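You operate a simulated robot arm through the tools that you are given. There is no shell and no other tool. Be economical: measure what you need, move in short steps, check, and stop when the job is done.

Carry out the task below with a simulated robot arm. There is one attempt and no reset: what you move stays moved.

TASK
Lock the bored block in the vice, then stand the orange-capped steel tube in the block.
Fine: free the vice lock, close the jaw on the block. Where these are worked on the way, their far stop is far enough and under half their travel is too little: vice lock.
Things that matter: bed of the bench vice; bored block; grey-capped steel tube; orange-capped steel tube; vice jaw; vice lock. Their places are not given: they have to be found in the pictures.

It is judged by the outcome, as a careful person would: the job done as asked, and still so three seconds after it is handed in. It fails if anything else is knocked over, pushed out of place, dropped, spilled or broken.

THE ROBOT
A 6-joint arm with a two-finger parallel gripper, fixed in place. Base frame: the origin is at the foot of the arm, x ahead of it, y to its left, z up; the work surface is at about z = 0. Units: m, degrees, N and s.
With the tool pointing down near the work surface it reaches from about 0.16 to 0.42 m from the base axis. Its first joint turns from -66.0 to 66.0 degrees. Payload 1.57 kg.
The TCP is the grasp point between the finger pads, 0.03 m short of the fingertips. In the tool frame z runs along the fingers and y along their closing line. The gripper opens to 0.08 m. The fingers are 0.017 m wide and 0.012 m thick; the gripper's body (0.04 by 0.082 m) begins 0.08 m behind the TCP.
Orientation is that of the tool frame in the base frame, as a unit quaternion [x, y, z, w]. With the fingers straight down and closing along the base's y, the tool's x points along the base's -x, its y along +y and its z along -z.

THE INTERFACE
- The arm moves only by the tool jog_arm. Its argument "motion" is text: rows parted by semicolons, each of 7 numbers parted by spaces: the turn, a rotation vector about the tool's x, y, z in degrees, then the shift along the tool's x, y, z in m, then the gripper command, from -1 (fully open) to 1 (shut), values between in proportion. In form: wx wy wz tx ty tz hand; .... A call has 1 to 20 rows; each row is the pose to reach, as a shift and turn from the pose commanded when the call began, along the tool's axes at that moment. A row lasts 0.2 s, in which the tool goes at most 0.05 m and 8.6 degrees; a call with a longer step from one row to the next is refused whole, and so is a gripper value outside its range. Where a pose cannot be reached the arm comes as near as it can. A force on the tool above 40 N (or 10 N above the force at the start of the call, whichever is more), or a blocked arm, ends the call early, and 0.2 s more pass. Each finger travels about 0.153 m/s and halts on what it meets, pressing with about 43 N; the grip force reading is that of the motor and also rises with nothing between the fingers. The clock runs only during rows and for 0.2 s after the last one: add rows that repeat a pose to give the fingers time. The reply holds the time, the measured pose of the TCP, the force on the tool along the base axes, the opening and the grip force, in the units named above and with some noise, with the torque about the TCP (base axes, N m) and any sound that the robot's microphone picked up, and new pictures: "views" is both (left out), scene, wrist or none.
- Cameras (640 x 400 px; columns grow to the right, rows downward): "scene" is fixed at [0.0622, -0.3425, 0.4185]; the picture's right is [0.69, -0.73, 0.00], its down [-0.46, -0.43, -0.78] and it looks along [0.56, 0.54, -0.63] (base axes); focal length 245 px, centre (320, 200). "wrist" rides on the gripper at [0.072, -0.007, -0.122] in the tool frame; the picture's right is [0.09, 1.00, 0.00], its down [-0.84, 0.08, -0.54] and it looks along [-0.54, 0.05, 0.84] (tool axes); focal length 238 px, centre (320, 200).
- measure_at(camera, pixels): there is no depth. For up to 12 entries [column, row, z] of the newest picture of that camera ("zoom" is the newest enlarged one), the place [x, y] in the base frame at which the ray of that pixel passes the height z, good to about 0.002 m. No time passes.
- enlarge(camera, box): a new picture of the part [left, top, right, bottom] of that camera's present view, enlarged. No time passes.
- close_job(): hands the job in; it is judged then, once.

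Go step by step. Measure first, check grasps and placings, and put right what went wrong. The budget is 80 turns and 200 pictures, counting those below and the enlarged ones. Unless the task says otherwise, let go and move clear before handing in, and close with one line.

The tools are called after "Emit:" as a command line: name --argument value ..., lists and objects as JSON in quotes. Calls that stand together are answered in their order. jog_arm: Moves the arm, as the interface text tells. Its arguments: {"type":"object","properties":{"motion":{"type":"string"},"views":{"type":"string","enum":["both","scene","wrist","none"]}},"required":["motion"]} The other tools are called the same way: measure_at (camera, pixels) gives the place at which the rays of pixels pass given heights; enlarge (camera, box) takes an enlarged picture of a part of a camera's view; close_job () hands the job in.

At the start:

```text
time: 0.0
ee_pos: [0.225, -0.0433, 0.2689]
tcp_rot: [0.0, 1.0, 0.0, -0.001]
wrist_force: [-0.2, -0.6, -0.6]
wrist_torque: [0.0, -0.02, 0.02]
opening: 0.08
gripper_force: 0.1
```

scene: 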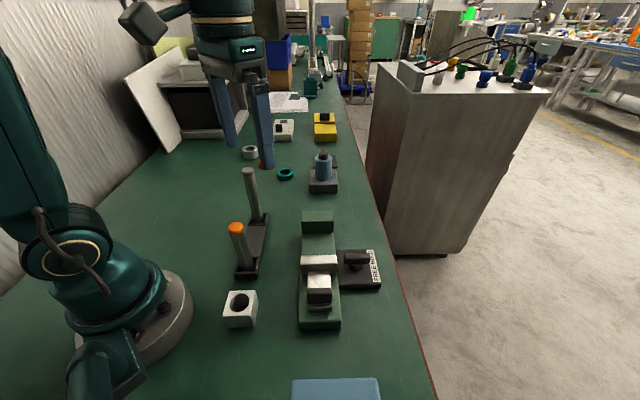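
wrist: 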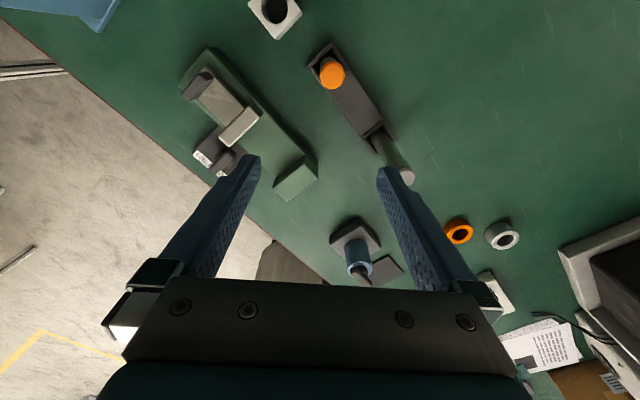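

The scene shows the vice around (320,270), the bored block at (240,308), the orange-capped tube at (237,230), and a lock plate at (358,268). I'll enlarge these first.

Emit:
enlarge --camera "scene" --box '[200, 200, 400, 340]'

Emit:
enlarge --camera "wrist" --box '[160, 0, 420, 210]'

```text
2.86 times, centred on (300, 270) of scene
```

zoom: 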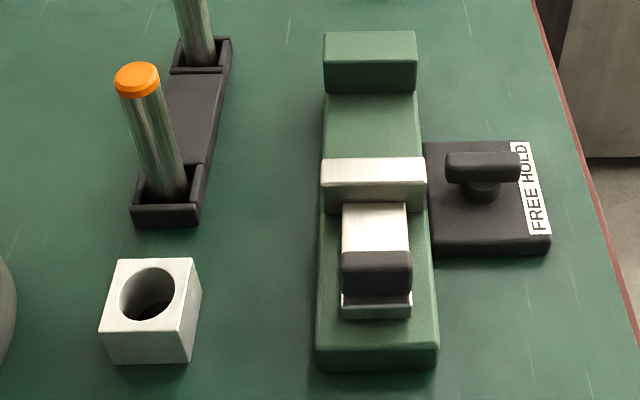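

```text
1.90 times, centred on (290, 105) of wrist
```

zoom: 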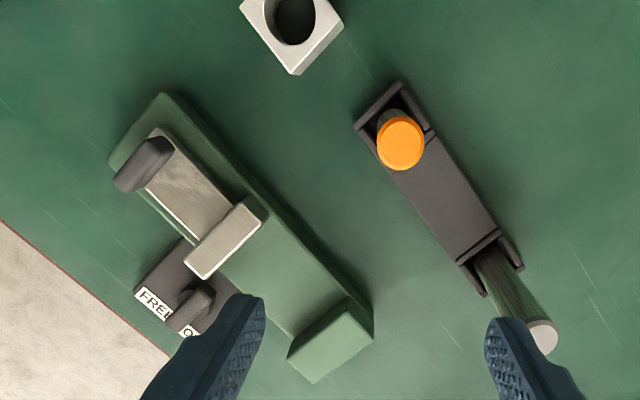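

Bored block, vice jaw with handle and the T-knob (FREE/HOLD) are clear. I'll measure key points in both cameras to get places and heights.

Emit:
measure_at --camera "scene" --pixels '[[226.6, 327, 0], [253.8, 327, 0], [258.4, 301.5, 0], [223.1, 316.2, 0.03], [223.1, 316.2, 0.04], [253.3, 315.5, 0.04], [256, 290.8, 0.04], [229, 290.8, 0.04], [240, 303, 0.04], [236, 226, 0.1], [236, 226, 0.12], [246, 274, 0]]'

Emit:
measure_at --camera "zoom" --pixels '[[400, 140, 0.1], [400, 140, 0.12], [290, 74, 0], [290, 70, 0.04], [343, 25, 0.04], [296, 12, 0.04], [355, 127, 0.0], [523, 268, 0.0], [545, 336, 0.1], [545, 336, 0.12]]'

Emit:
measure_at --camera "scene" --pixels '[[299, 327, 0], [341, 328, 0], [302, 211, 0.06], [334, 211, 0.06], [320, 257, 0.06], [302, 256, 0.06], [336, 256, 0.06], [319, 288, 0.06], [319, 288, 0.08], [356.5, 257.5, 0.04], [356, 268, 0.01], [380, 290, 0]]'

Emit:
measure_at --camera "zoom" --pixels '[[109, 160, 0.02], [165, 93, 0.02], [373, 335, 0.02], [369, 305, 0.06], [343, 296, 0.06], [310, 383, 0.06], [240, 205, 0.06], [200, 275, 0.06], [145, 165, 0.06], [145, 165, 0.08], [190, 310, 0.04], [190, 310, 0.06]]'

```text
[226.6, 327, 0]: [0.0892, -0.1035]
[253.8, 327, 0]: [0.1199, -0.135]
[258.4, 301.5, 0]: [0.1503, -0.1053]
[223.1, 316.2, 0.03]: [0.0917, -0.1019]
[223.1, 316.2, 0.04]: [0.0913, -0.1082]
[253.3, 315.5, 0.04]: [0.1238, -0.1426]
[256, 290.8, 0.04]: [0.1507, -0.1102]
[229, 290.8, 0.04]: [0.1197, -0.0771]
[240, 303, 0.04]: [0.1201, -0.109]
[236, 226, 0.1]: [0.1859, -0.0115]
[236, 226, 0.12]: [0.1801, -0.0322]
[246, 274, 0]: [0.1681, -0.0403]
```

```text
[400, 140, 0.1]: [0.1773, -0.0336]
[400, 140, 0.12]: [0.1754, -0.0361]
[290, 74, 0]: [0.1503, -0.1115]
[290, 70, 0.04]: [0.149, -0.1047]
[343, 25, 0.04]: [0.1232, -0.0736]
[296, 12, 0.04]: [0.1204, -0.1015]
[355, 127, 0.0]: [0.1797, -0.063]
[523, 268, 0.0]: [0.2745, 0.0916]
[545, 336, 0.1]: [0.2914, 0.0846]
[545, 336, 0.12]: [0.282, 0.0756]
```

```text
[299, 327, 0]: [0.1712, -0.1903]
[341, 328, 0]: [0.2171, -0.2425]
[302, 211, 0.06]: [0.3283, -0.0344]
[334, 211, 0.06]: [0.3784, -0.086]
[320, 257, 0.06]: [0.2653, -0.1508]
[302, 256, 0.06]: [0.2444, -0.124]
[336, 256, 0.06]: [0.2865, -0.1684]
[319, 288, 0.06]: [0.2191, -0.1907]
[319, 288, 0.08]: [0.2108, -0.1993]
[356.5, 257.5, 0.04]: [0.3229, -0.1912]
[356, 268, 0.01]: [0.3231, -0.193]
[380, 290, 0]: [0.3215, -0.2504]
```

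```text
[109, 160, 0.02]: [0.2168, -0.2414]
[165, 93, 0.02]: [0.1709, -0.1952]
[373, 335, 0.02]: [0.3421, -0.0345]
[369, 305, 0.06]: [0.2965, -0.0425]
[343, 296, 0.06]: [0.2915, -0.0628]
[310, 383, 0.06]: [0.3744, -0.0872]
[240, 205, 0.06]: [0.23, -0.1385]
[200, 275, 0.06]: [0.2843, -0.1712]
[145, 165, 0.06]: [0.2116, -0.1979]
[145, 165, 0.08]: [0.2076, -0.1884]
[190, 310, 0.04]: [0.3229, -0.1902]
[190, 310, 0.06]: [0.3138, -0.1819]
```

The vice runs at 45° (axis roughly y = x − 0.411), the lock knob is near (0.323, −0.191, 0.04), and the block is near (0.120, −0.105). I'll go above the lock, turned 45°, to see it closely.

Emit:
jog_arm --motion "0 0 7.5 -0.014 -0.02 0.015 -1; 0 0 15 -0.028 -0.039 0.03 -1; 0 0 22.5 -0.042 -0.058 0.05 -1; 0 0 30 -0.057 -0.078 0.07 -1; 0 0 37.5 -0.071 -0.098 0.09 -1; 0 0 45 -0.085 -0.117 0.11 -1; 0 0 45 -0.085 -0.117 0.11 -1" --views "both"

```text
time: 1.6
ee_pos: [0.3119, -0.1615, 0.1588]
tcp_rot: [0.384, 0.923, 0.0, 0.0]
wrist_force: [0.0, -0.8, -0.5]
wrist_torque: [0.0, -0.01, 0.01]
opening: 0.08
gripper_force: 0.1
```

scene: 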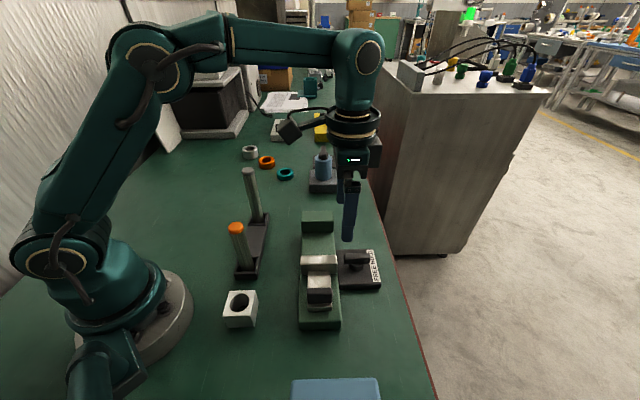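
wrist: 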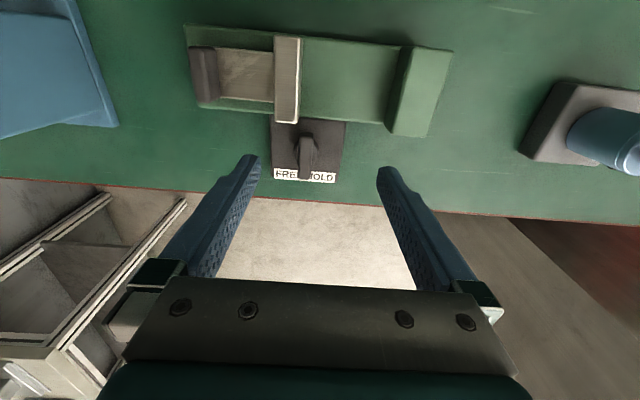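

Emit:
enlarge --camera "wrist" --box '[250, 100, 370, 190]'

Emit:
enlarge --camera "scene" --box '[325, 230, 395, 300]'

Emit:
measure_at --camera "wrist" --pixels '[[297, 39, 0.06], [300, 36, 0.07], [297, 120, 0.06], [407, 47, 0.06], [392, 134, 0.06], [453, 50, 0.06], [428, 136, 0.06], [386, 120, 0.02], [400, 45, 0.02], [203, 50, 0.06], [208, 102, 0.06], [307, 172, 0.04]]'

```text
4.44 times, centred on (310, 145) of wrist
```

zoom: 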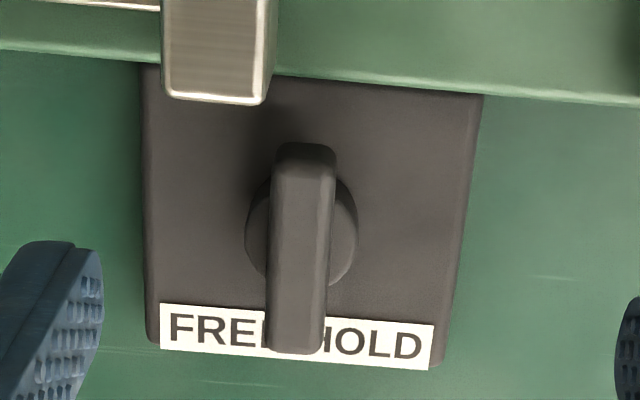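

```text
5.71 times, centred on (360, 265) of scene
```

zoom: 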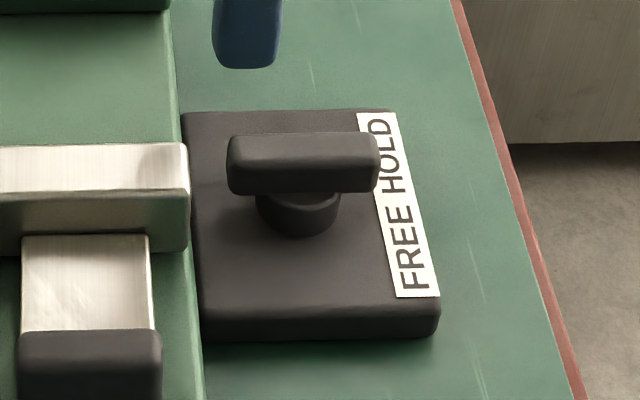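

```text
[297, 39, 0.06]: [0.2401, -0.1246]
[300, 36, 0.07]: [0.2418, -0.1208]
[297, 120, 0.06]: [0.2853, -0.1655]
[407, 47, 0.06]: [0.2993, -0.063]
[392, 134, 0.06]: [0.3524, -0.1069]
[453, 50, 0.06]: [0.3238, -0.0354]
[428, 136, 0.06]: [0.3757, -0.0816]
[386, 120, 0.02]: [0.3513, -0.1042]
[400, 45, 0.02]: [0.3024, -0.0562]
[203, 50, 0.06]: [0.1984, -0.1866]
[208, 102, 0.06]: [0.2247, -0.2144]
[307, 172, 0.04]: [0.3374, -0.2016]
```

It's a rotary bar knob with FREE on the jaw's rear (−d) side and HOLD on the far side; the bar lies roughly along the cross direction. I'll measure bar ends and disc center precisely.

Emit:
measure_at --camera "wrist" --pixels '[[307.3, 134, 0.04], [304.4, 178.5, 0.04], [305.7, 153, 0.04], [305.7, 152, 0.02], [272, 120, 0.012], [345.8, 121, 0.012], [307.3, 134, 0.035], [304.4, 178.5, 0.035], [298.5, 150, 0.04], [313, 150, 0.04]]'

Emit:
measure_at --camera "zoom" --pixels '[[228, 145, 0.04], [378, 145, 0.04], [303, 160, 0.04], [298, 222, 0.012], [205, 320, 0.012], [440, 305, 0.012], [440, 325, 0], [205, 338, 0], [240, 192, 0.03], [376, 192, 0.03]]'

```text
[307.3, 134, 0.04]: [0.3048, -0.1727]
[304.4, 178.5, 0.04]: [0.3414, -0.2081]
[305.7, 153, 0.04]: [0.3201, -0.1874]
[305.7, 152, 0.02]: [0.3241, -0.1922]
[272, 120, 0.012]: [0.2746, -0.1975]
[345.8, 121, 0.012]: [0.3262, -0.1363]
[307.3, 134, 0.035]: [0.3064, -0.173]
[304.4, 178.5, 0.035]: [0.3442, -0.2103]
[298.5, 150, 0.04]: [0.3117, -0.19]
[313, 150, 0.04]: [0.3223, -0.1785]
```

```text
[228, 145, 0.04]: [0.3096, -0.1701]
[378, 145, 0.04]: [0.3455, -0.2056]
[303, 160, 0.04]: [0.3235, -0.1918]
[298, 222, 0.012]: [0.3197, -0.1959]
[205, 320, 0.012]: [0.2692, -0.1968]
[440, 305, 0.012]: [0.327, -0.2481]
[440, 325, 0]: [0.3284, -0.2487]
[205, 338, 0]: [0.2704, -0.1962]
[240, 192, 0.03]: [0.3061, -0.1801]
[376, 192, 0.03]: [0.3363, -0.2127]
```

The knob centre is (0.3235, −0.191) with its bar along the cross direction, top ≈0.04. I'll move above it and descend to just over it.

Emit:
jog_arm --motion "0 0 0 -0.015 -0.006 0 -0.25; 0 0 0 -0.029 -0.0125 0.01 -0.25; 0 0 0 -0.029 -0.0125 0.04 -0.25; 0 0 0 -0.029 -0.0125 0.07 -0.25; 0 0 0 -0.029 -0.0125 0.085 -0.25; 0 0 0 -0.029 -0.0125 0.085 -0.25"

```text
time: 3.0
ee_pos: [0.323, -0.1891, 0.0746]
tcp_rot: [0.383, 0.924, 0.0, 0.0]
wrist_force: [-0.4, -0.8, -0.2]
wrist_torque: [0.02, -0.02, 0.03]
opening: 0.0501
gripper_force: 0.1
```

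scene: 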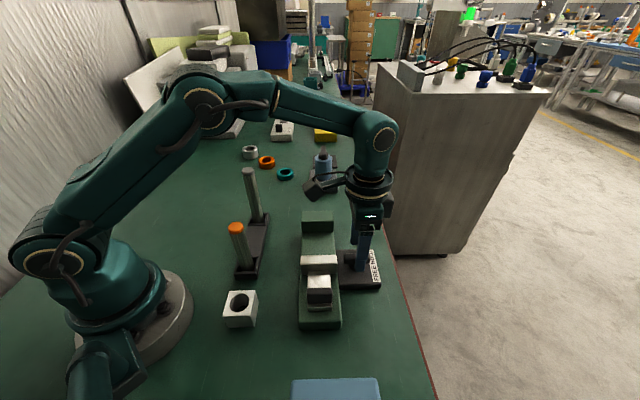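
wrist: 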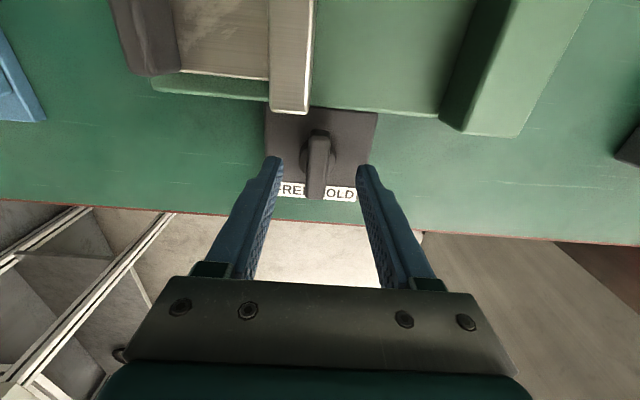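

The bar at (318,165) sits between the fingers. I'll descend 25 mm and close on it.

Emit:
jog_arm --motion "0 0 0 -0.0015 0 0.012 -0.25; 0 0 0 -0.0015 0 0.025 -0.25; 0 0 0 -0.0015 0 0.025 -0.25; 0 0 0 -0.0015 0 0.025 0.4; 0 0 0 -0.0015 0 0.025 0.9; 0 0 0 -0.0015 0 0.025 0.9"

```text
time: 4.4
ee_pos: [0.3232, -0.1908, 0.0505]
tcp_rot: [0.383, 0.924, -0.003, -0.001]
wrist_force: [-9.2, -13.7, -5.6]
wrist_torque: [-0.37, 0.07, 0.03]
opening: 0.0271
gripper_force: 37.2
```

scene: 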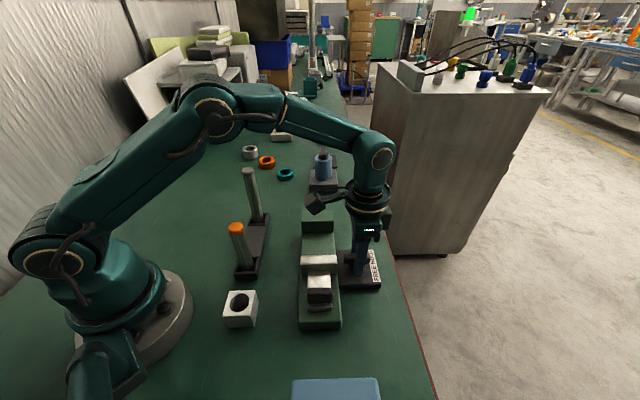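
wrist: 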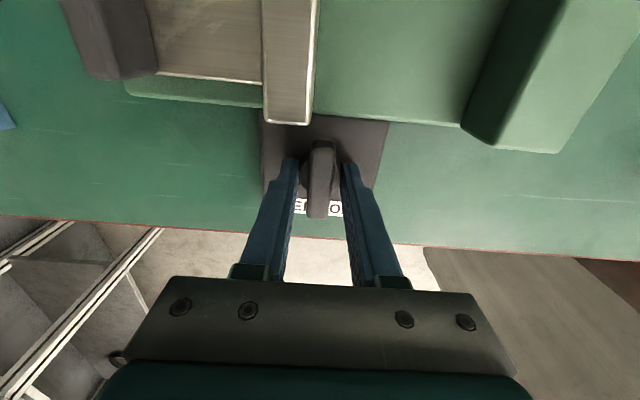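

The fingers closed on the round hub (opening 0.027), not the bar. I'll open, rise about 10 mm and grip the bar itself.

Emit:
jog_arm --motion "0 0 0 0 0 0 0; 0 0 0 0 0 0 0; 0 0 0 0 0 -0.009 0; 0 0 0 0 0 -0.009 0.4; 0 0 0 0 0 -0.009 0.9; 0 0 0 0 0 -0.009 0.9"

```text
time: 5.8
ee_pos: [0.3218, -0.1908, 0.059]
tcp_rot: [0.383, 0.924, -0.002, -0.001]
wrist_force: [-14.0, -16.0, -2.9]
wrist_torque: [-0.1, 0.32, 0.02]
opening: 0.027
gripper_force: 37.7
```

scene: 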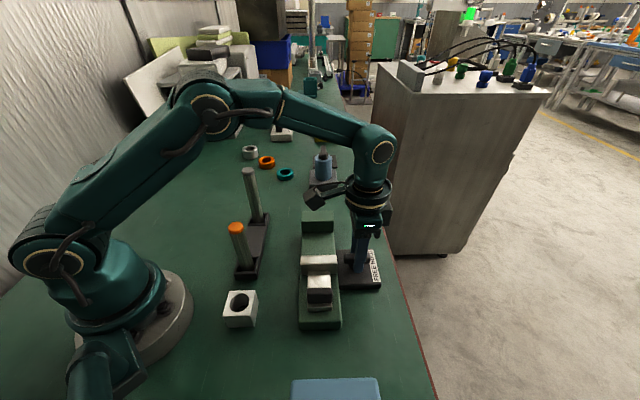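
wrist: 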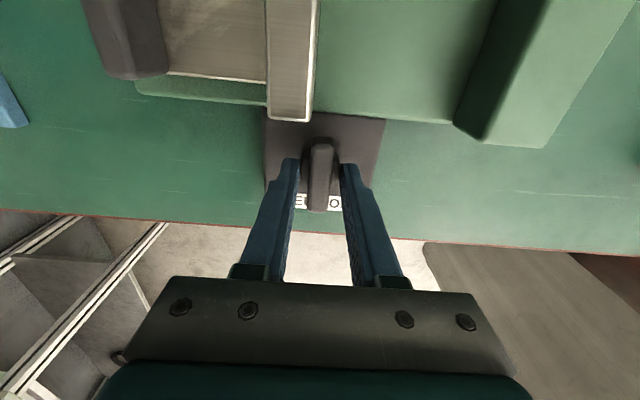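

Opening is still 0.027 with about −21 N along d, so the grip is off-centre. I'll look closely before going on.

Emit:
enlarge --camera "wrist" --box '[250, 110, 390, 220]'

Emit:
enlarge --camera "scene" --box '[325, 230, 395, 300]'

```text
3.64 times, centred on (320, 165) of wrist
```

zoom: 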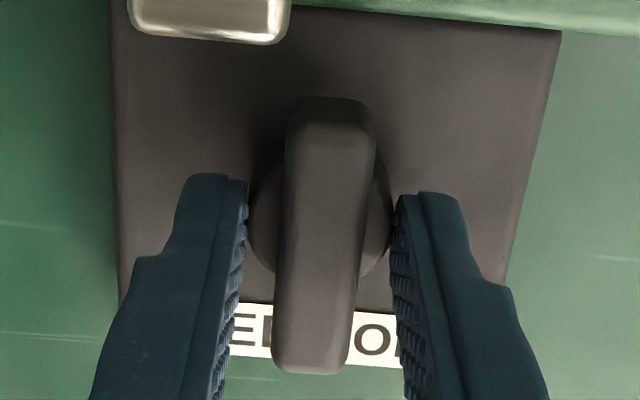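

```text
5.71 times, centred on (360, 265) of scene
```

zoom: 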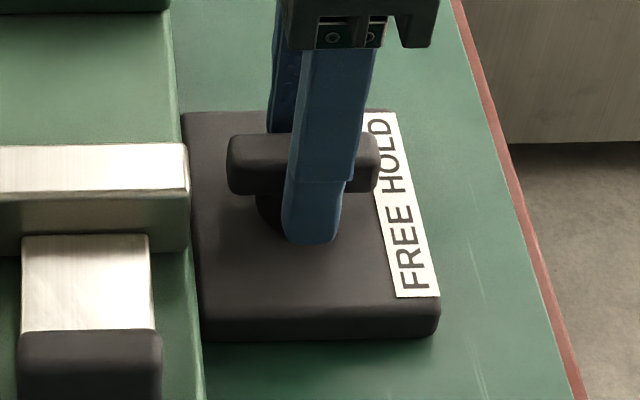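

The finger pads are still on the hub below the bar. I'll rise 7 mm more and nudge 1.5 mm toward −d.

Emit:
jog_arm --motion "0 0 0 0 0 0 0; 0 0 0 0 -0.0015 0 0; 0 0 0 0 -0.0015 -0.007 0; 0 0 0 0 -0.0015 -0.007 0.4; 0 0 0 0 -0.0015 -0.007 0.9; 0 0 0 0 -0.0015 -0.007 0.9" --views "wrist"

```text
time: 7.2
ee_pos: [0.3235, -0.1919, 0.0664]
tcp_rot: [0.383, 0.924, 0.0, 0.0]
wrist_force: [-1.2, -2.3, 0.2]
wrist_torque: [0.01, 0.1, 0.05]
opening: 0.0147
gripper_force: 30.9
```

wrist: 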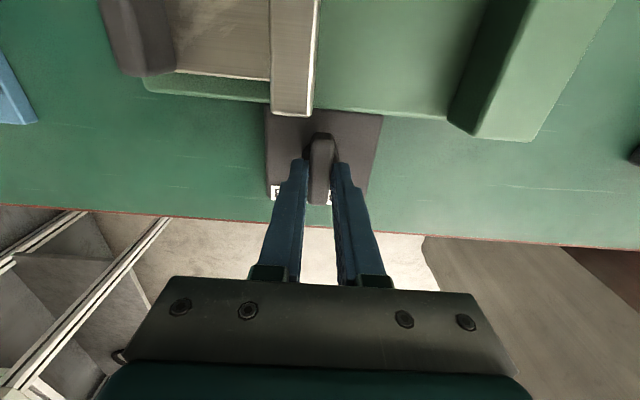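

Now it grips the bar (opening 0.0147, little side force). I'll turn it a little toward FREE (clockwise from above) and feel the torque.

Emit:
jog_arm --motion "0 0 5 0 0 0 0.9; 0 0 10 0 0 0 0.9; 0 0 15 0 0 0 0.9; 0 0 15 0 0 0 0.9" --views "wrist"

```text
time: 8.2
ee_pos: [0.3214, -0.1906, 0.0652]
tcp_rot: [0.5, 0.866, 0.001, -0.001]
wrist_force: [3.0, 4.9, -0.8]
wrist_torque: [-0.19, -0.01, 0.93]
opening: 0.0195
gripper_force: 33.9
```

wrist: 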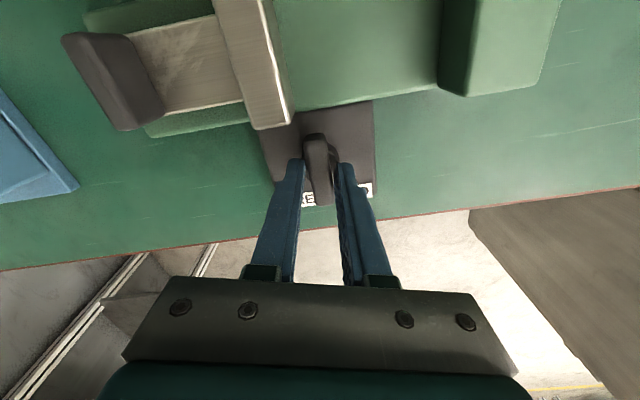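

Torque rose to 0.93 N·m and the opening widened, so the bar resists. I'll zoom to see whether it turned relative to the plate.

Emit:
enlarge --camera "wrist" --box '[250, 100, 390, 210]'

Emit:
enlarge --camera "scene" --box '[325, 230, 395, 300]'

```text
3.64 times, centred on (320, 155) of wrist
```

zoom: 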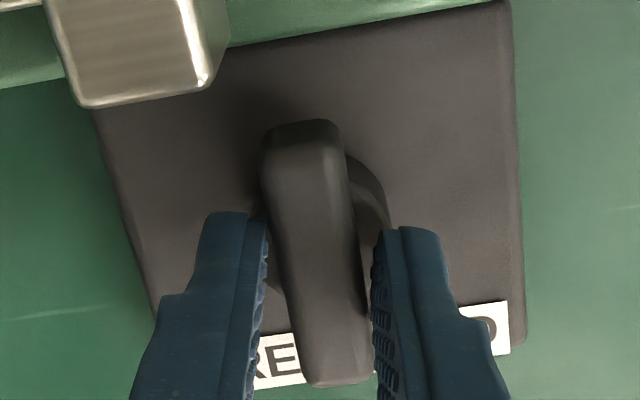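

```text
5.71 times, centred on (360, 265) of scene
```

zoom: 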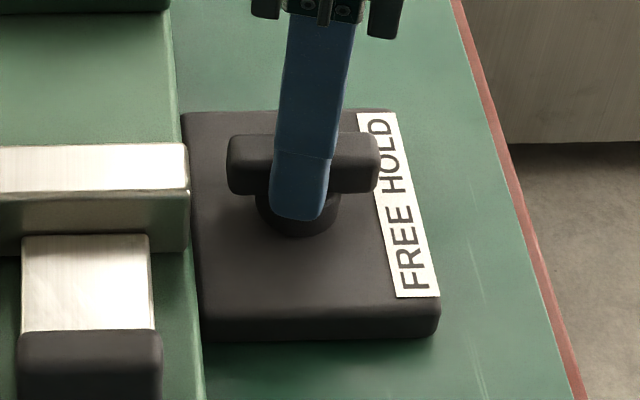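

The bar did not move clockwise (opposite stop). I'll return to neutral and try the other way.

Emit:
jog_arm --motion "0 0 -7 0 0 0 0.9; 0 0 -15 0 0 0 0.9; 0 0 -20 0 0 0 0.9; 0 0 -25 0 0 0 0.9; 0 0 -30 0 0 0 0.9; 0 0 -30 0 0 0 0.9" --views "both"

```text
time: 9.6
ee_pos: [0.3225, -0.1908, 0.0661]
tcp_rot: [0.258, 0.966, 0.001, 0.001]
wrist_force: [8.3, 9.9, 10.7]
wrist_torque: [0.07, -0.55, 0.02]
opening: 0.015
gripper_force: 31.1
```

scene: 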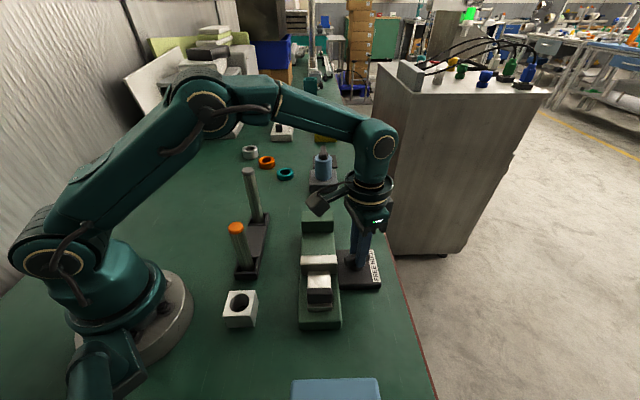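
wrist: 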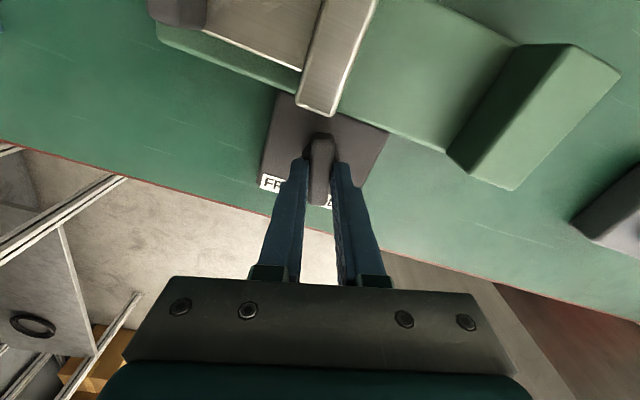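

The bar turns freely counter-clockwise (opening 0.015, almost no torque about z). I'll keep turning in that direction to find the stop.

Emit:
jog_arm --motion "0 0 -7.5 0 0 0 0.9; 0 0 -15 0 0 0 0.9; 0 0 -22.5 0 0 0 0.9; 0 0 -30 0 0 0 0.9; 0 0 -37.5 0 0 0 0.9; 0 0 -45 0 0 0 0.9; 0 0 -45 0 0 0 0.9" --views "wrist"

```text
time: 11.2
ee_pos: [0.3218, -0.1916, 0.0669]
tcp_rot: [-0.132, 0.991, 0.0, 0.0]
wrist_force: [11.1, 13.8, 10.8]
wrist_torque: [0.15, 0.39, 0.03]
opening: 0.0148
gripper_force: 31.0
```

wrist: 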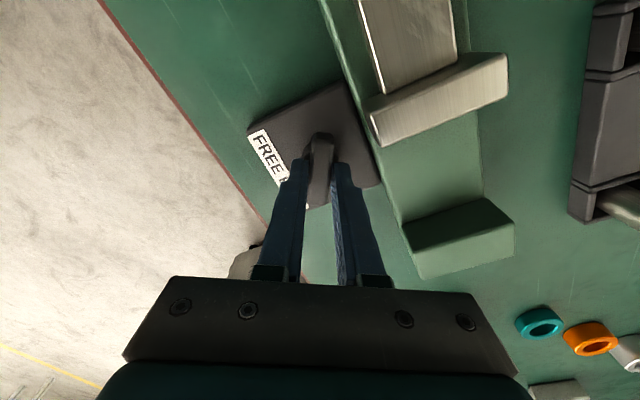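

It has turned 60° with no stop yet. I'll continue.

Emit:
jog_arm --motion "0 0 -7.5 0 0 0 0.9; 0 0 -15 0 0 0 0.9; 0 0 -22.5 0 0 0 0.9; 0 0 -30 0 0 0 0.9; 0 0 -37.5 0 0 0 0.9; 0 0 -37.5 0 0 0 0.9" --views "wrist"

```text
time: 12.6
ee_pos: [0.3213, -0.1922, 0.0662]
tcp_rot: [-0.441, 0.897, 0.0, 0.0]
wrist_force: [-1.2, 11.8, 11.6]
wrist_torque: [0.67, -0.76, -0.71]
opening: 0.0174
gripper_force: 31.5
```

wrist: 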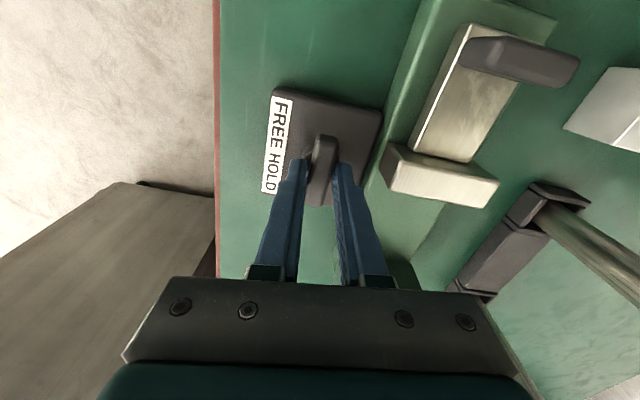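

Torque −0.71 at about 90°: the stop is reached and the bar now lies along the vice. I'll ease back, open a little and rise clear.

Emit:
jog_arm --motion "0 0 6 0 0 0 0.9; 0 0 6 0 0 0 0.3; 0 0 6 0 0 0 0; 0 0 6 0 0 -0.03 0; 0 0 6 0 0 -0.075 0; 0 0 6 0 0 -0.11 -0.5; 0 0 6 0 0 -0.11 -1"

```text
time: 14.2
ee_pos: [0.3213, -0.1926, 0.1763]
tcp_rot: [-0.395, 0.919, 0.0, 0.0]
wrist_force: [-0.3, -0.5, 1.0]
wrist_torque: [-0.02, 0.0, -0.02]
opening: 0.08
gripper_force: 0.0
```

scene: 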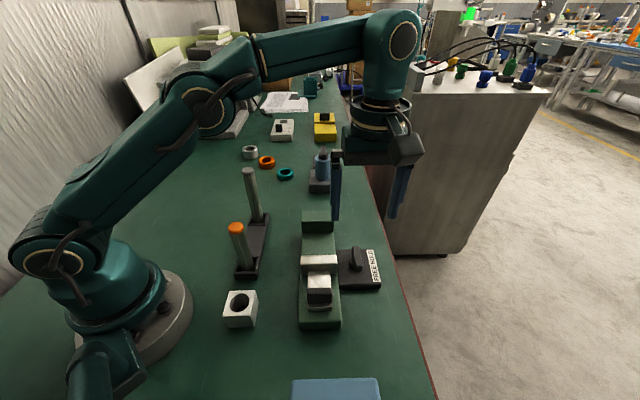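
wrist: 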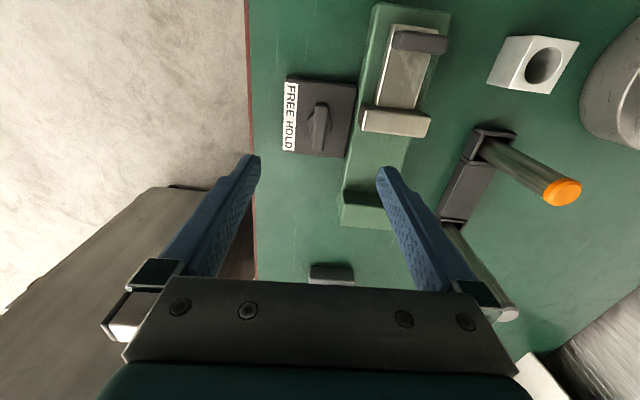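

The knob stays along the vice. Now I'll carry the open gripper above the block at about (0.121, −0.105), aligning to 45°.

Emit:
jog_arm --motion "0 0 1.5 0.013 0.036 0 -1; 0 0 1.5 0.027 0.075 0 -1; 0 0 1.5 0.041 0.114 0 -1; 0 0 1.5 0.056 0.155 0 -1; 0 0 1.5 0.068 0.188 0.01 -1; 0 0 1.5 0.0743 0.2055 0.03 -1; 0 0 1.5 0.0743 0.2055 0.03 -1"

```text
time: 15.8
ee_pos: [0.1197, -0.1024, 0.1469]
tcp_rot: [-0.382, 0.924, 0.0, 0.001]
wrist_force: [-0.7, -0.2, -0.1]
wrist_torque: [-0.01, -0.01, 0.0]
opening: 0.0799
gripper_force: 0.0
```

scene: 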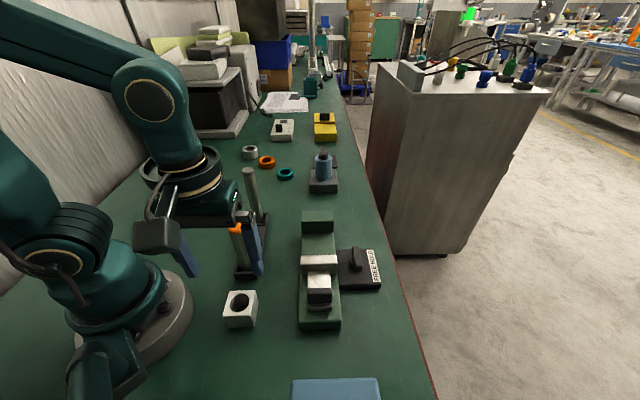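
wrist: 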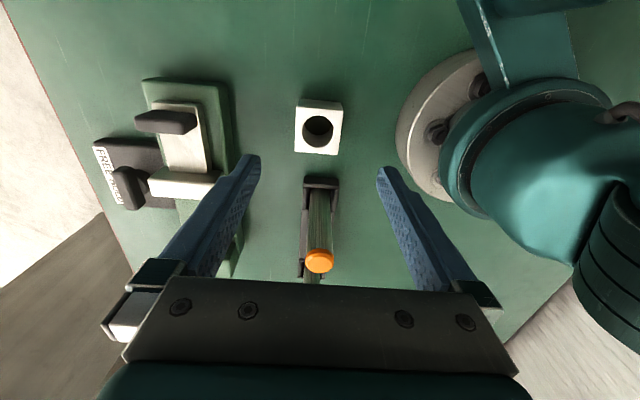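

The block is at (318,127) in the wrist view. I'll measure its corners and the tube precisely.

Emit:
enlarge --camera "wrist" --box '[270, 80, 370, 180]'

Emit:
measure_at --camera "wrist" --pixels '[[294, 153, 0.035], [339, 154, 0.035], [343, 103, 0.035], [298, 99, 0.035], [317.5, 128, 0.035], [319, 260, 0.11], [319, 260, 0.12], [304, 212, 0], [338, 212, 0]]'

```text
4.00 times, centred on (320, 130) of wrist
```

zoom: 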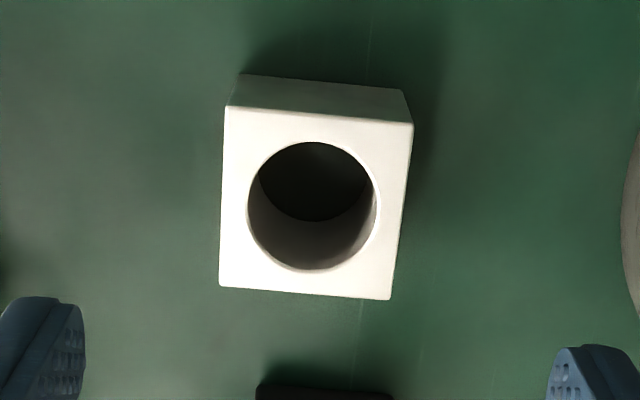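

```text
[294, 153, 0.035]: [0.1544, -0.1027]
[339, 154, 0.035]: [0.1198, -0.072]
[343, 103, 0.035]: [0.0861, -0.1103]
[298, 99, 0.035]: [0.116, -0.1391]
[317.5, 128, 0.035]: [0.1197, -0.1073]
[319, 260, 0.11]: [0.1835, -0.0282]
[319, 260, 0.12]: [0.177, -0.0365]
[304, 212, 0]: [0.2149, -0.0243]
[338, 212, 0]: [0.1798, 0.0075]
```

Emit:
measure_at --camera "zoom" --pixels '[[240, 74, 0], [404, 90, 0], [225, 107, 0.035], [413, 123, 0.035], [225, 107, 0.04], [413, 123, 0.04], [391, 300, 0.04], [219, 287, 0.04], [312, 206, 0.04], [248, 206, 0.04], [376, 206, 0.04]]'

```text
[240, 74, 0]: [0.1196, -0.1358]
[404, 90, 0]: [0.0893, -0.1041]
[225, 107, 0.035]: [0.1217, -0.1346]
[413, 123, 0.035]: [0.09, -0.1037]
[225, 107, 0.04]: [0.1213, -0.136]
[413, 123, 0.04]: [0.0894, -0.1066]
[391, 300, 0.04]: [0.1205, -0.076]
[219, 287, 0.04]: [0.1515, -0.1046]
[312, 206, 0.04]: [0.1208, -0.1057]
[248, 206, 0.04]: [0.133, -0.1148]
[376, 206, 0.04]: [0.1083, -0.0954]
```

Emit:
measure_at --camera "wrist" --pixels '[[396, 130, 0], [396, 130, 0.03], [404, 165, 0.03], [455, 55, 0.03]]'

```text
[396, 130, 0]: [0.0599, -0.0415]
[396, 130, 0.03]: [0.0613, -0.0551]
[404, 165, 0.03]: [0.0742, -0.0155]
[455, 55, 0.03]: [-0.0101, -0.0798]
```

The base flange edge is at r≈0.08, so there is clearance. The block is ~43 mm wide, ~37 mm tall, centred at (0.1207, −0.1058); I'll descend over it and grip.

Emit:
jog_arm --motion "0 0 0 0.0017 -0.0031 0.01 -0.65; 0 0 0 0.0017 -0.0031 0.035 -0.65; 0 0 0 0.0017 -0.0031 0.06 -0.65; 0 0 0 0.0017 -0.0031 0.085 -0.65; 0 0 0 0.0017 -0.0031 0.102 -0.65; 0 0 0 0.0017 -0.0031 0.102 -0.65"

```text
time: 17.2
ee_pos: [0.1245, -0.1088, 0.0443]
tcp_rot: [-0.382, 0.924, 0.002, 0.0]
wrist_force: [-0.6, 0.8, 0.8]
wrist_torque: [0.02, -0.02, -0.02]
opening: 0.0662
gripper_force: 0.1
```

scene: 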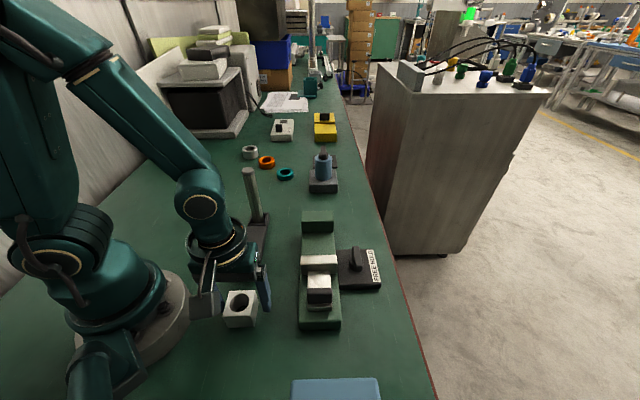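
wrist: 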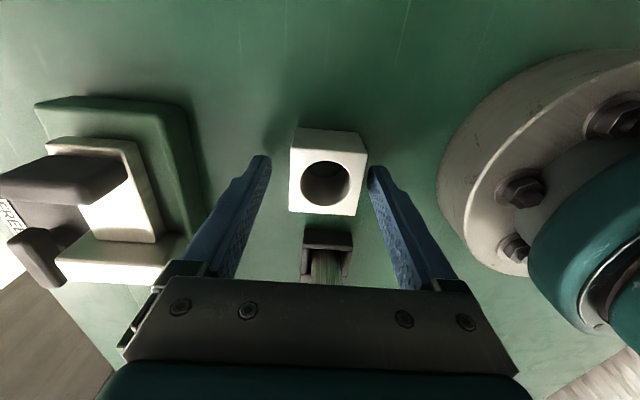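

The arm sits 5 mm outward of the block centre (reach limit), which is fine; the block at (328,175) lies between the fingers. Closing now.

Emit:
jog_arm --motion "0 0 0 0 0 0 -0.4; 0 0 0 0 0 0 -0.2; 0 0 0 0 0 0 0; 0 0 0 0 0 0 0.4; 0 0 0 0 0 0 0.4" --views "wrist"

```text
time: 18.4
ee_pos: [0.1238, -0.1072, 0.0445]
tcp_rot: [-0.383, 0.924, 0.002, 0.001]
wrist_force: [-0.1, 0.1, 0.3]
wrist_torque: [-0.02, 0.02, -0.01]
opening: 0.0433
gripper_force: 43.3
```

wrist: 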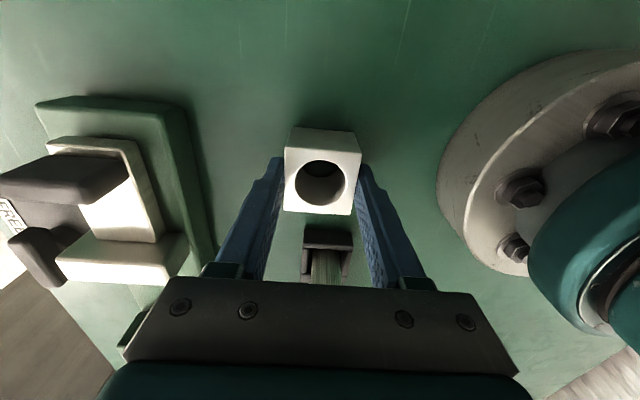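

Gripped at 43.3 mm. I'll lift it straight up.

Emit:
jog_arm --motion "0 0 0 0 -0.003 -0.02 0.4; 0 0 0 0 -0.003 -0.05 0.4; 0 0 0 0 -0.003 -0.09 0.4; 0 0 0 0 -0.003 -0.13 0.4; 0 0 0 0 -0.003 -0.13 0.4"

Emit:
enlarge --camera "scene" --box '[280, 200, 390, 340]'

```text
time: 19.6
ee_pos: [0.1256, -0.1082, 0.1752]
tcp_rot: [-0.383, 0.924, 0.0, 0.001]
wrist_force: [0.7, 0.1, -1.7]
wrist_torque: [0.0, 0.02, 0.02]
opening: 0.0432
gripper_force: 42.9
```

scene: 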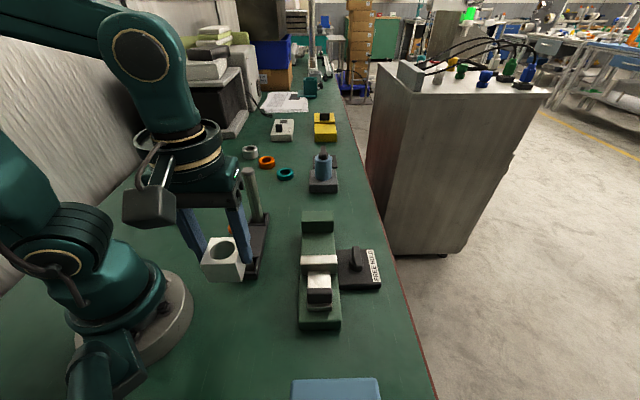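
wrist: 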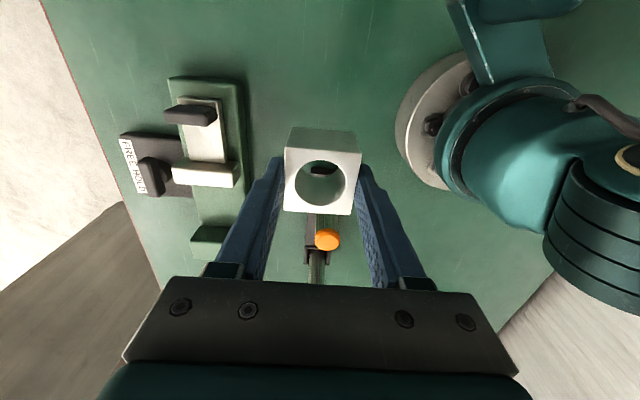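

```text
2.86 times, centred on (335, 270) of scene
```

zoom: 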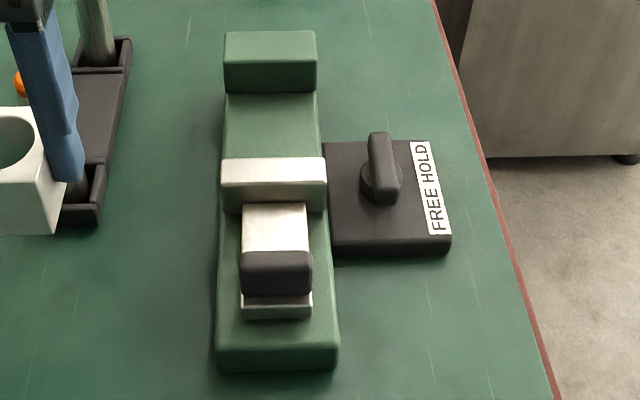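

Emit:
measure_at --camera "zoom" --pixels '[[215, 368, 0], [336, 368, 0], [215, 350, 0.015], [215, 350, 0.02], [272, 94, 0.015], [272, 94, 0.02], [271, 66, 0.04], [271, 66, 0.05], [271, 66, 0.06], [272, 159, 0.05], [272, 185, 0.05], [277, 270, 0.06]]'

Emit:
enlarge --camera "wrist" --box '[110, 60, 270, 270]'

```text
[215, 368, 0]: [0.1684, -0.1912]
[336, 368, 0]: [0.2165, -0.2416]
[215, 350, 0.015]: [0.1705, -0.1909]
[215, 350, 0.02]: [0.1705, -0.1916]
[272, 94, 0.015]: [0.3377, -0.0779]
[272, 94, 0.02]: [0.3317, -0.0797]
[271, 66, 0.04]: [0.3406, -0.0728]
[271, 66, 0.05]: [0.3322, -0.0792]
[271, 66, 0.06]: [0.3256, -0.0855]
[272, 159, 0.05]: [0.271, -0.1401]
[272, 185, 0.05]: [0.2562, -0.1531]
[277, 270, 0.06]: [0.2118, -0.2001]
```

```text
1.90 times, centred on (190, 165) of wrist
```

zoom: 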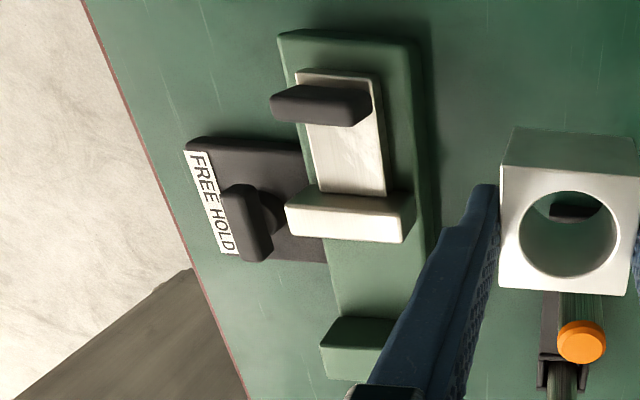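

Bed top is ≈0.018, fixed jaw face at t≈0.196 (about (0.334,−0.079)), and the gap is ≈87 mm. I'll carry the block over the gap near the fixed jaw, aiming for (0.3128, −0.0982).

Emit:
jog_arm --motion "0 0 0 -0.02 -0.018 0 0.4; 0 0 0 -0.05 -0.045 0 0.4; 0 0 0 -0.08 -0.072 0 0.4; 0 0 0 -0.11 -0.099 0 0.4; 0 0 0 -0.13 -0.117 0 0.4; 0 0 0 -0.1394 -0.1253 0 0.4; 0 0 0 -0.1394 -0.1253 0.03 0.4; 0 0 0 -0.1394 -0.1253 0.05 0.4; 0 0 0 -0.1394 -0.1253 0.05 0.4"

```text
time: 21.6
ee_pos: [0.3124, -0.0975, 0.1226]
tcp_rot: [-0.383, 0.924, 0.0, 0.0]
wrist_force: [-0.5, -1.0, -1.1]
wrist_torque: [0.0, 0.03, 0.0]
opening: 0.0431
gripper_force: 42.9
```

scene: 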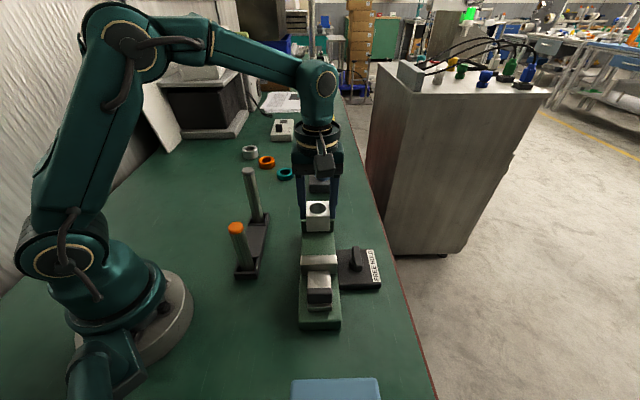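
wrist: 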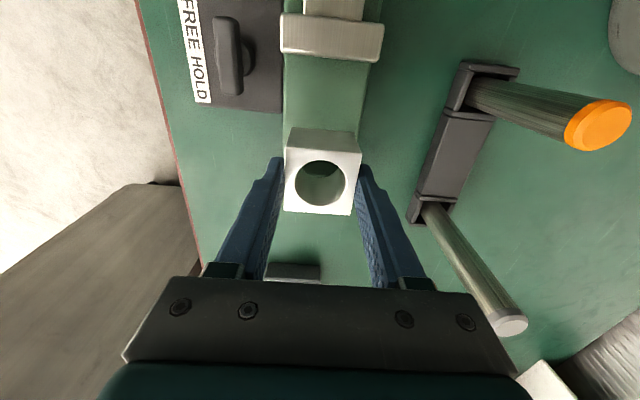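

The block is over the bed, centred side to side. I'll lower until just above the jaw top and check clearance from the fixed jaw.

Emit:
jog_arm --motion "0 0 0 0 0 0.01 0.4; 0 0 0 0 0 0.022 0.4; 0 0 0 0 0 0.022 0.4"

Emit:
enlarge --camera "scene" --box '[280, 180, 380, 280]'

```text
time: 22.4
ee_pos: [0.3114, -0.1, 0.1021]
tcp_rot: [-0.383, 0.924, 0.0, 0.0]
wrist_force: [1.0, 1.0, -1.3]
wrist_torque: [-0.01, 0.01, -0.01]
opening: 0.0434
gripper_force: 42.9
```

scene: 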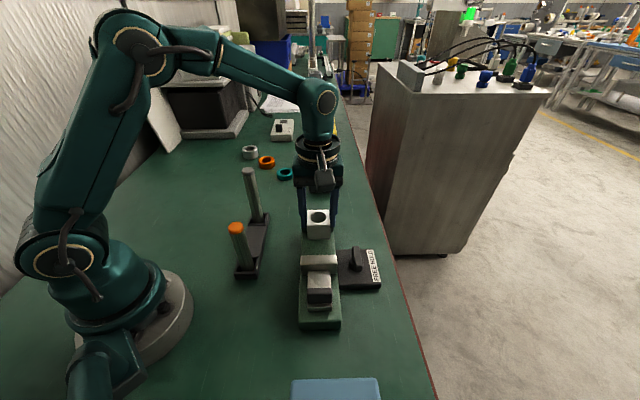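
wrist: 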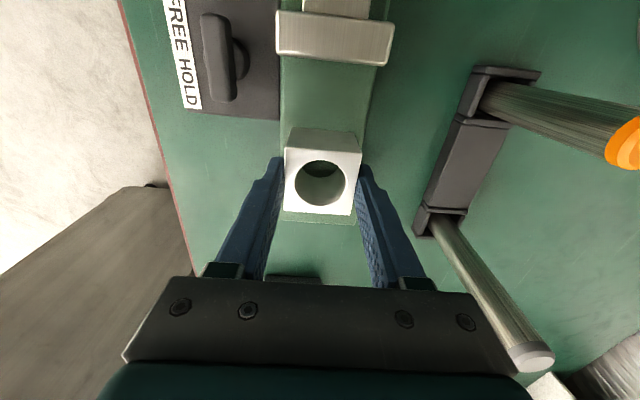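

```text
4.00 times, centred on (330, 230) of scene
```

zoom: 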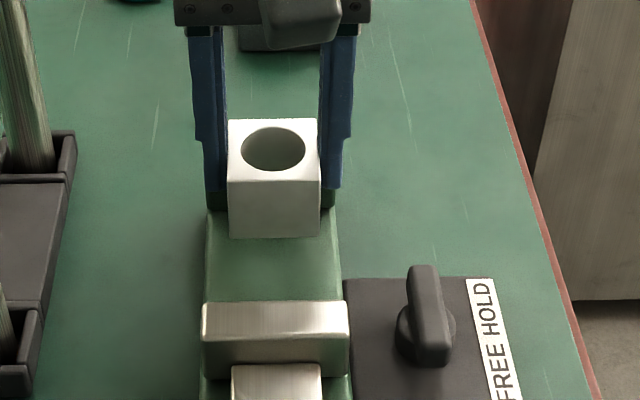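

Computed clearance to the fixed jaw is about 10 mm. I'll lower the block to just above the bed, then touch down.

Emit:
jog_arm --motion "0 0 0 0 0 0.012 0.4; 0 0 0 0 0 0.024 0.4; 0 0 0 0 0 0.034 0.4; 0 0 0 0 0 0.034 0.4"

Emit:
enlarge --camera "scene" --box '[280, 180, 380, 280]'

```text
time: 23.4
ee_pos: [0.3132, -0.0998, 0.0686]
tcp_rot: [-0.384, 0.923, 0.0, 0.001]
wrist_force: [-11.3, 3.1, 37.1]
wrist_torque: [0.18, 0.33, 0.02]
opening: 0.0434
gripper_force: 43.4
```

scene: 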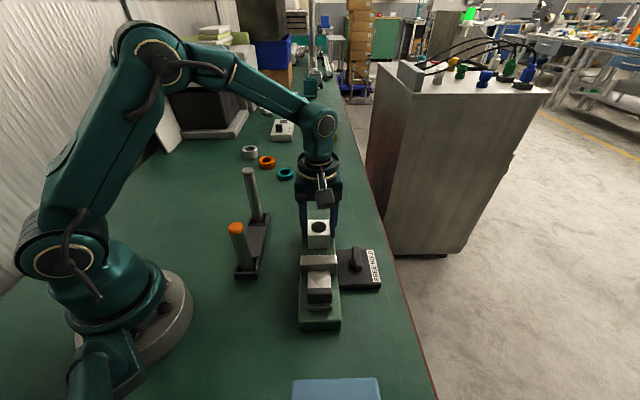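
wrist: 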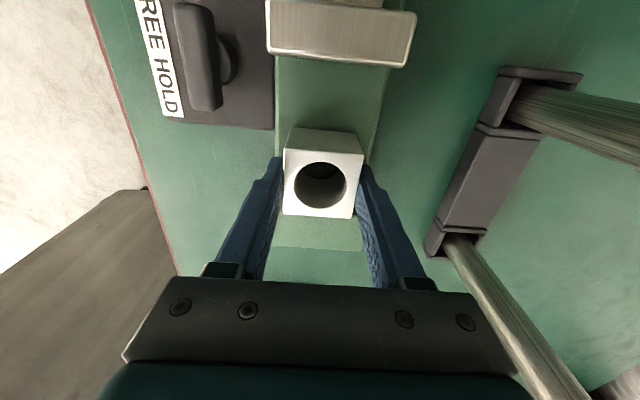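

```text
4.00 times, centred on (330, 230) of scene
```

zoom: 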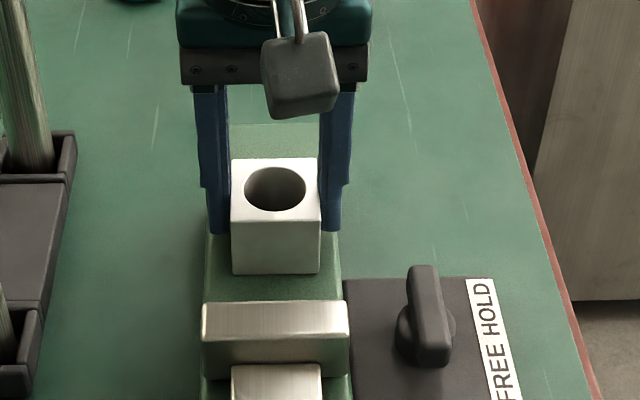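

Contact at 37 N with the block bottom at z≈0.024, i.e. on the bed. I'll relax slightly, open gently, and rise.

Emit:
jog_arm --motion "0 0 0 0 0 -0.0035 0.4; 0 0 0 0 0 -0.0035 0.4; 0 0 0 0 0 -0.0035 -0.15; 0 0 0 0 0 -0.0035 -0.4; 0 0 0 0 0 -0.0035 -0.4; 0 0 0 0 0 -0.03 -0.4; 0 0 0 0 0 -0.07 -0.4; 0 0 0 0 0 -0.11 -0.4"

Emit:
enlarge --camera "scene" --box '[280, 200, 390, 340]'

```text
time: 25.2
ee_pos: [0.3126, -0.0993, 0.1778]
tcp_rot: [-0.382, 0.924, -0.001, 0.0]
wrist_force: [0.1, 1.0, 0.1]
wrist_torque: [-0.01, -0.02, -0.01]
opening: 0.0561
gripper_force: 0.1
```

scene: 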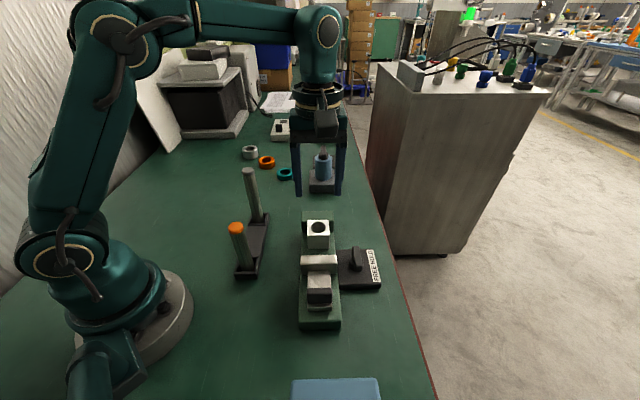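
wrist: 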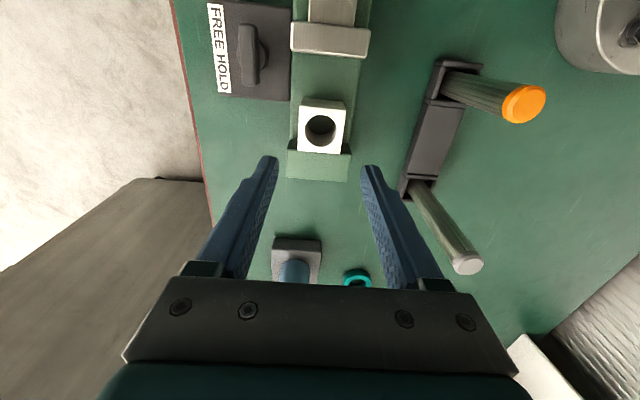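

```text
2.86 times, centred on (335, 270) of scene
```

zoom: 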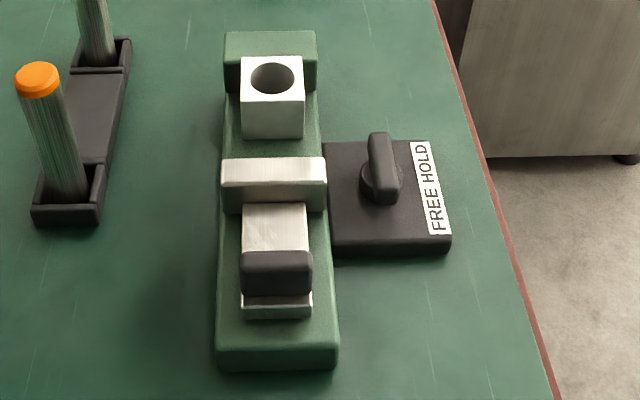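

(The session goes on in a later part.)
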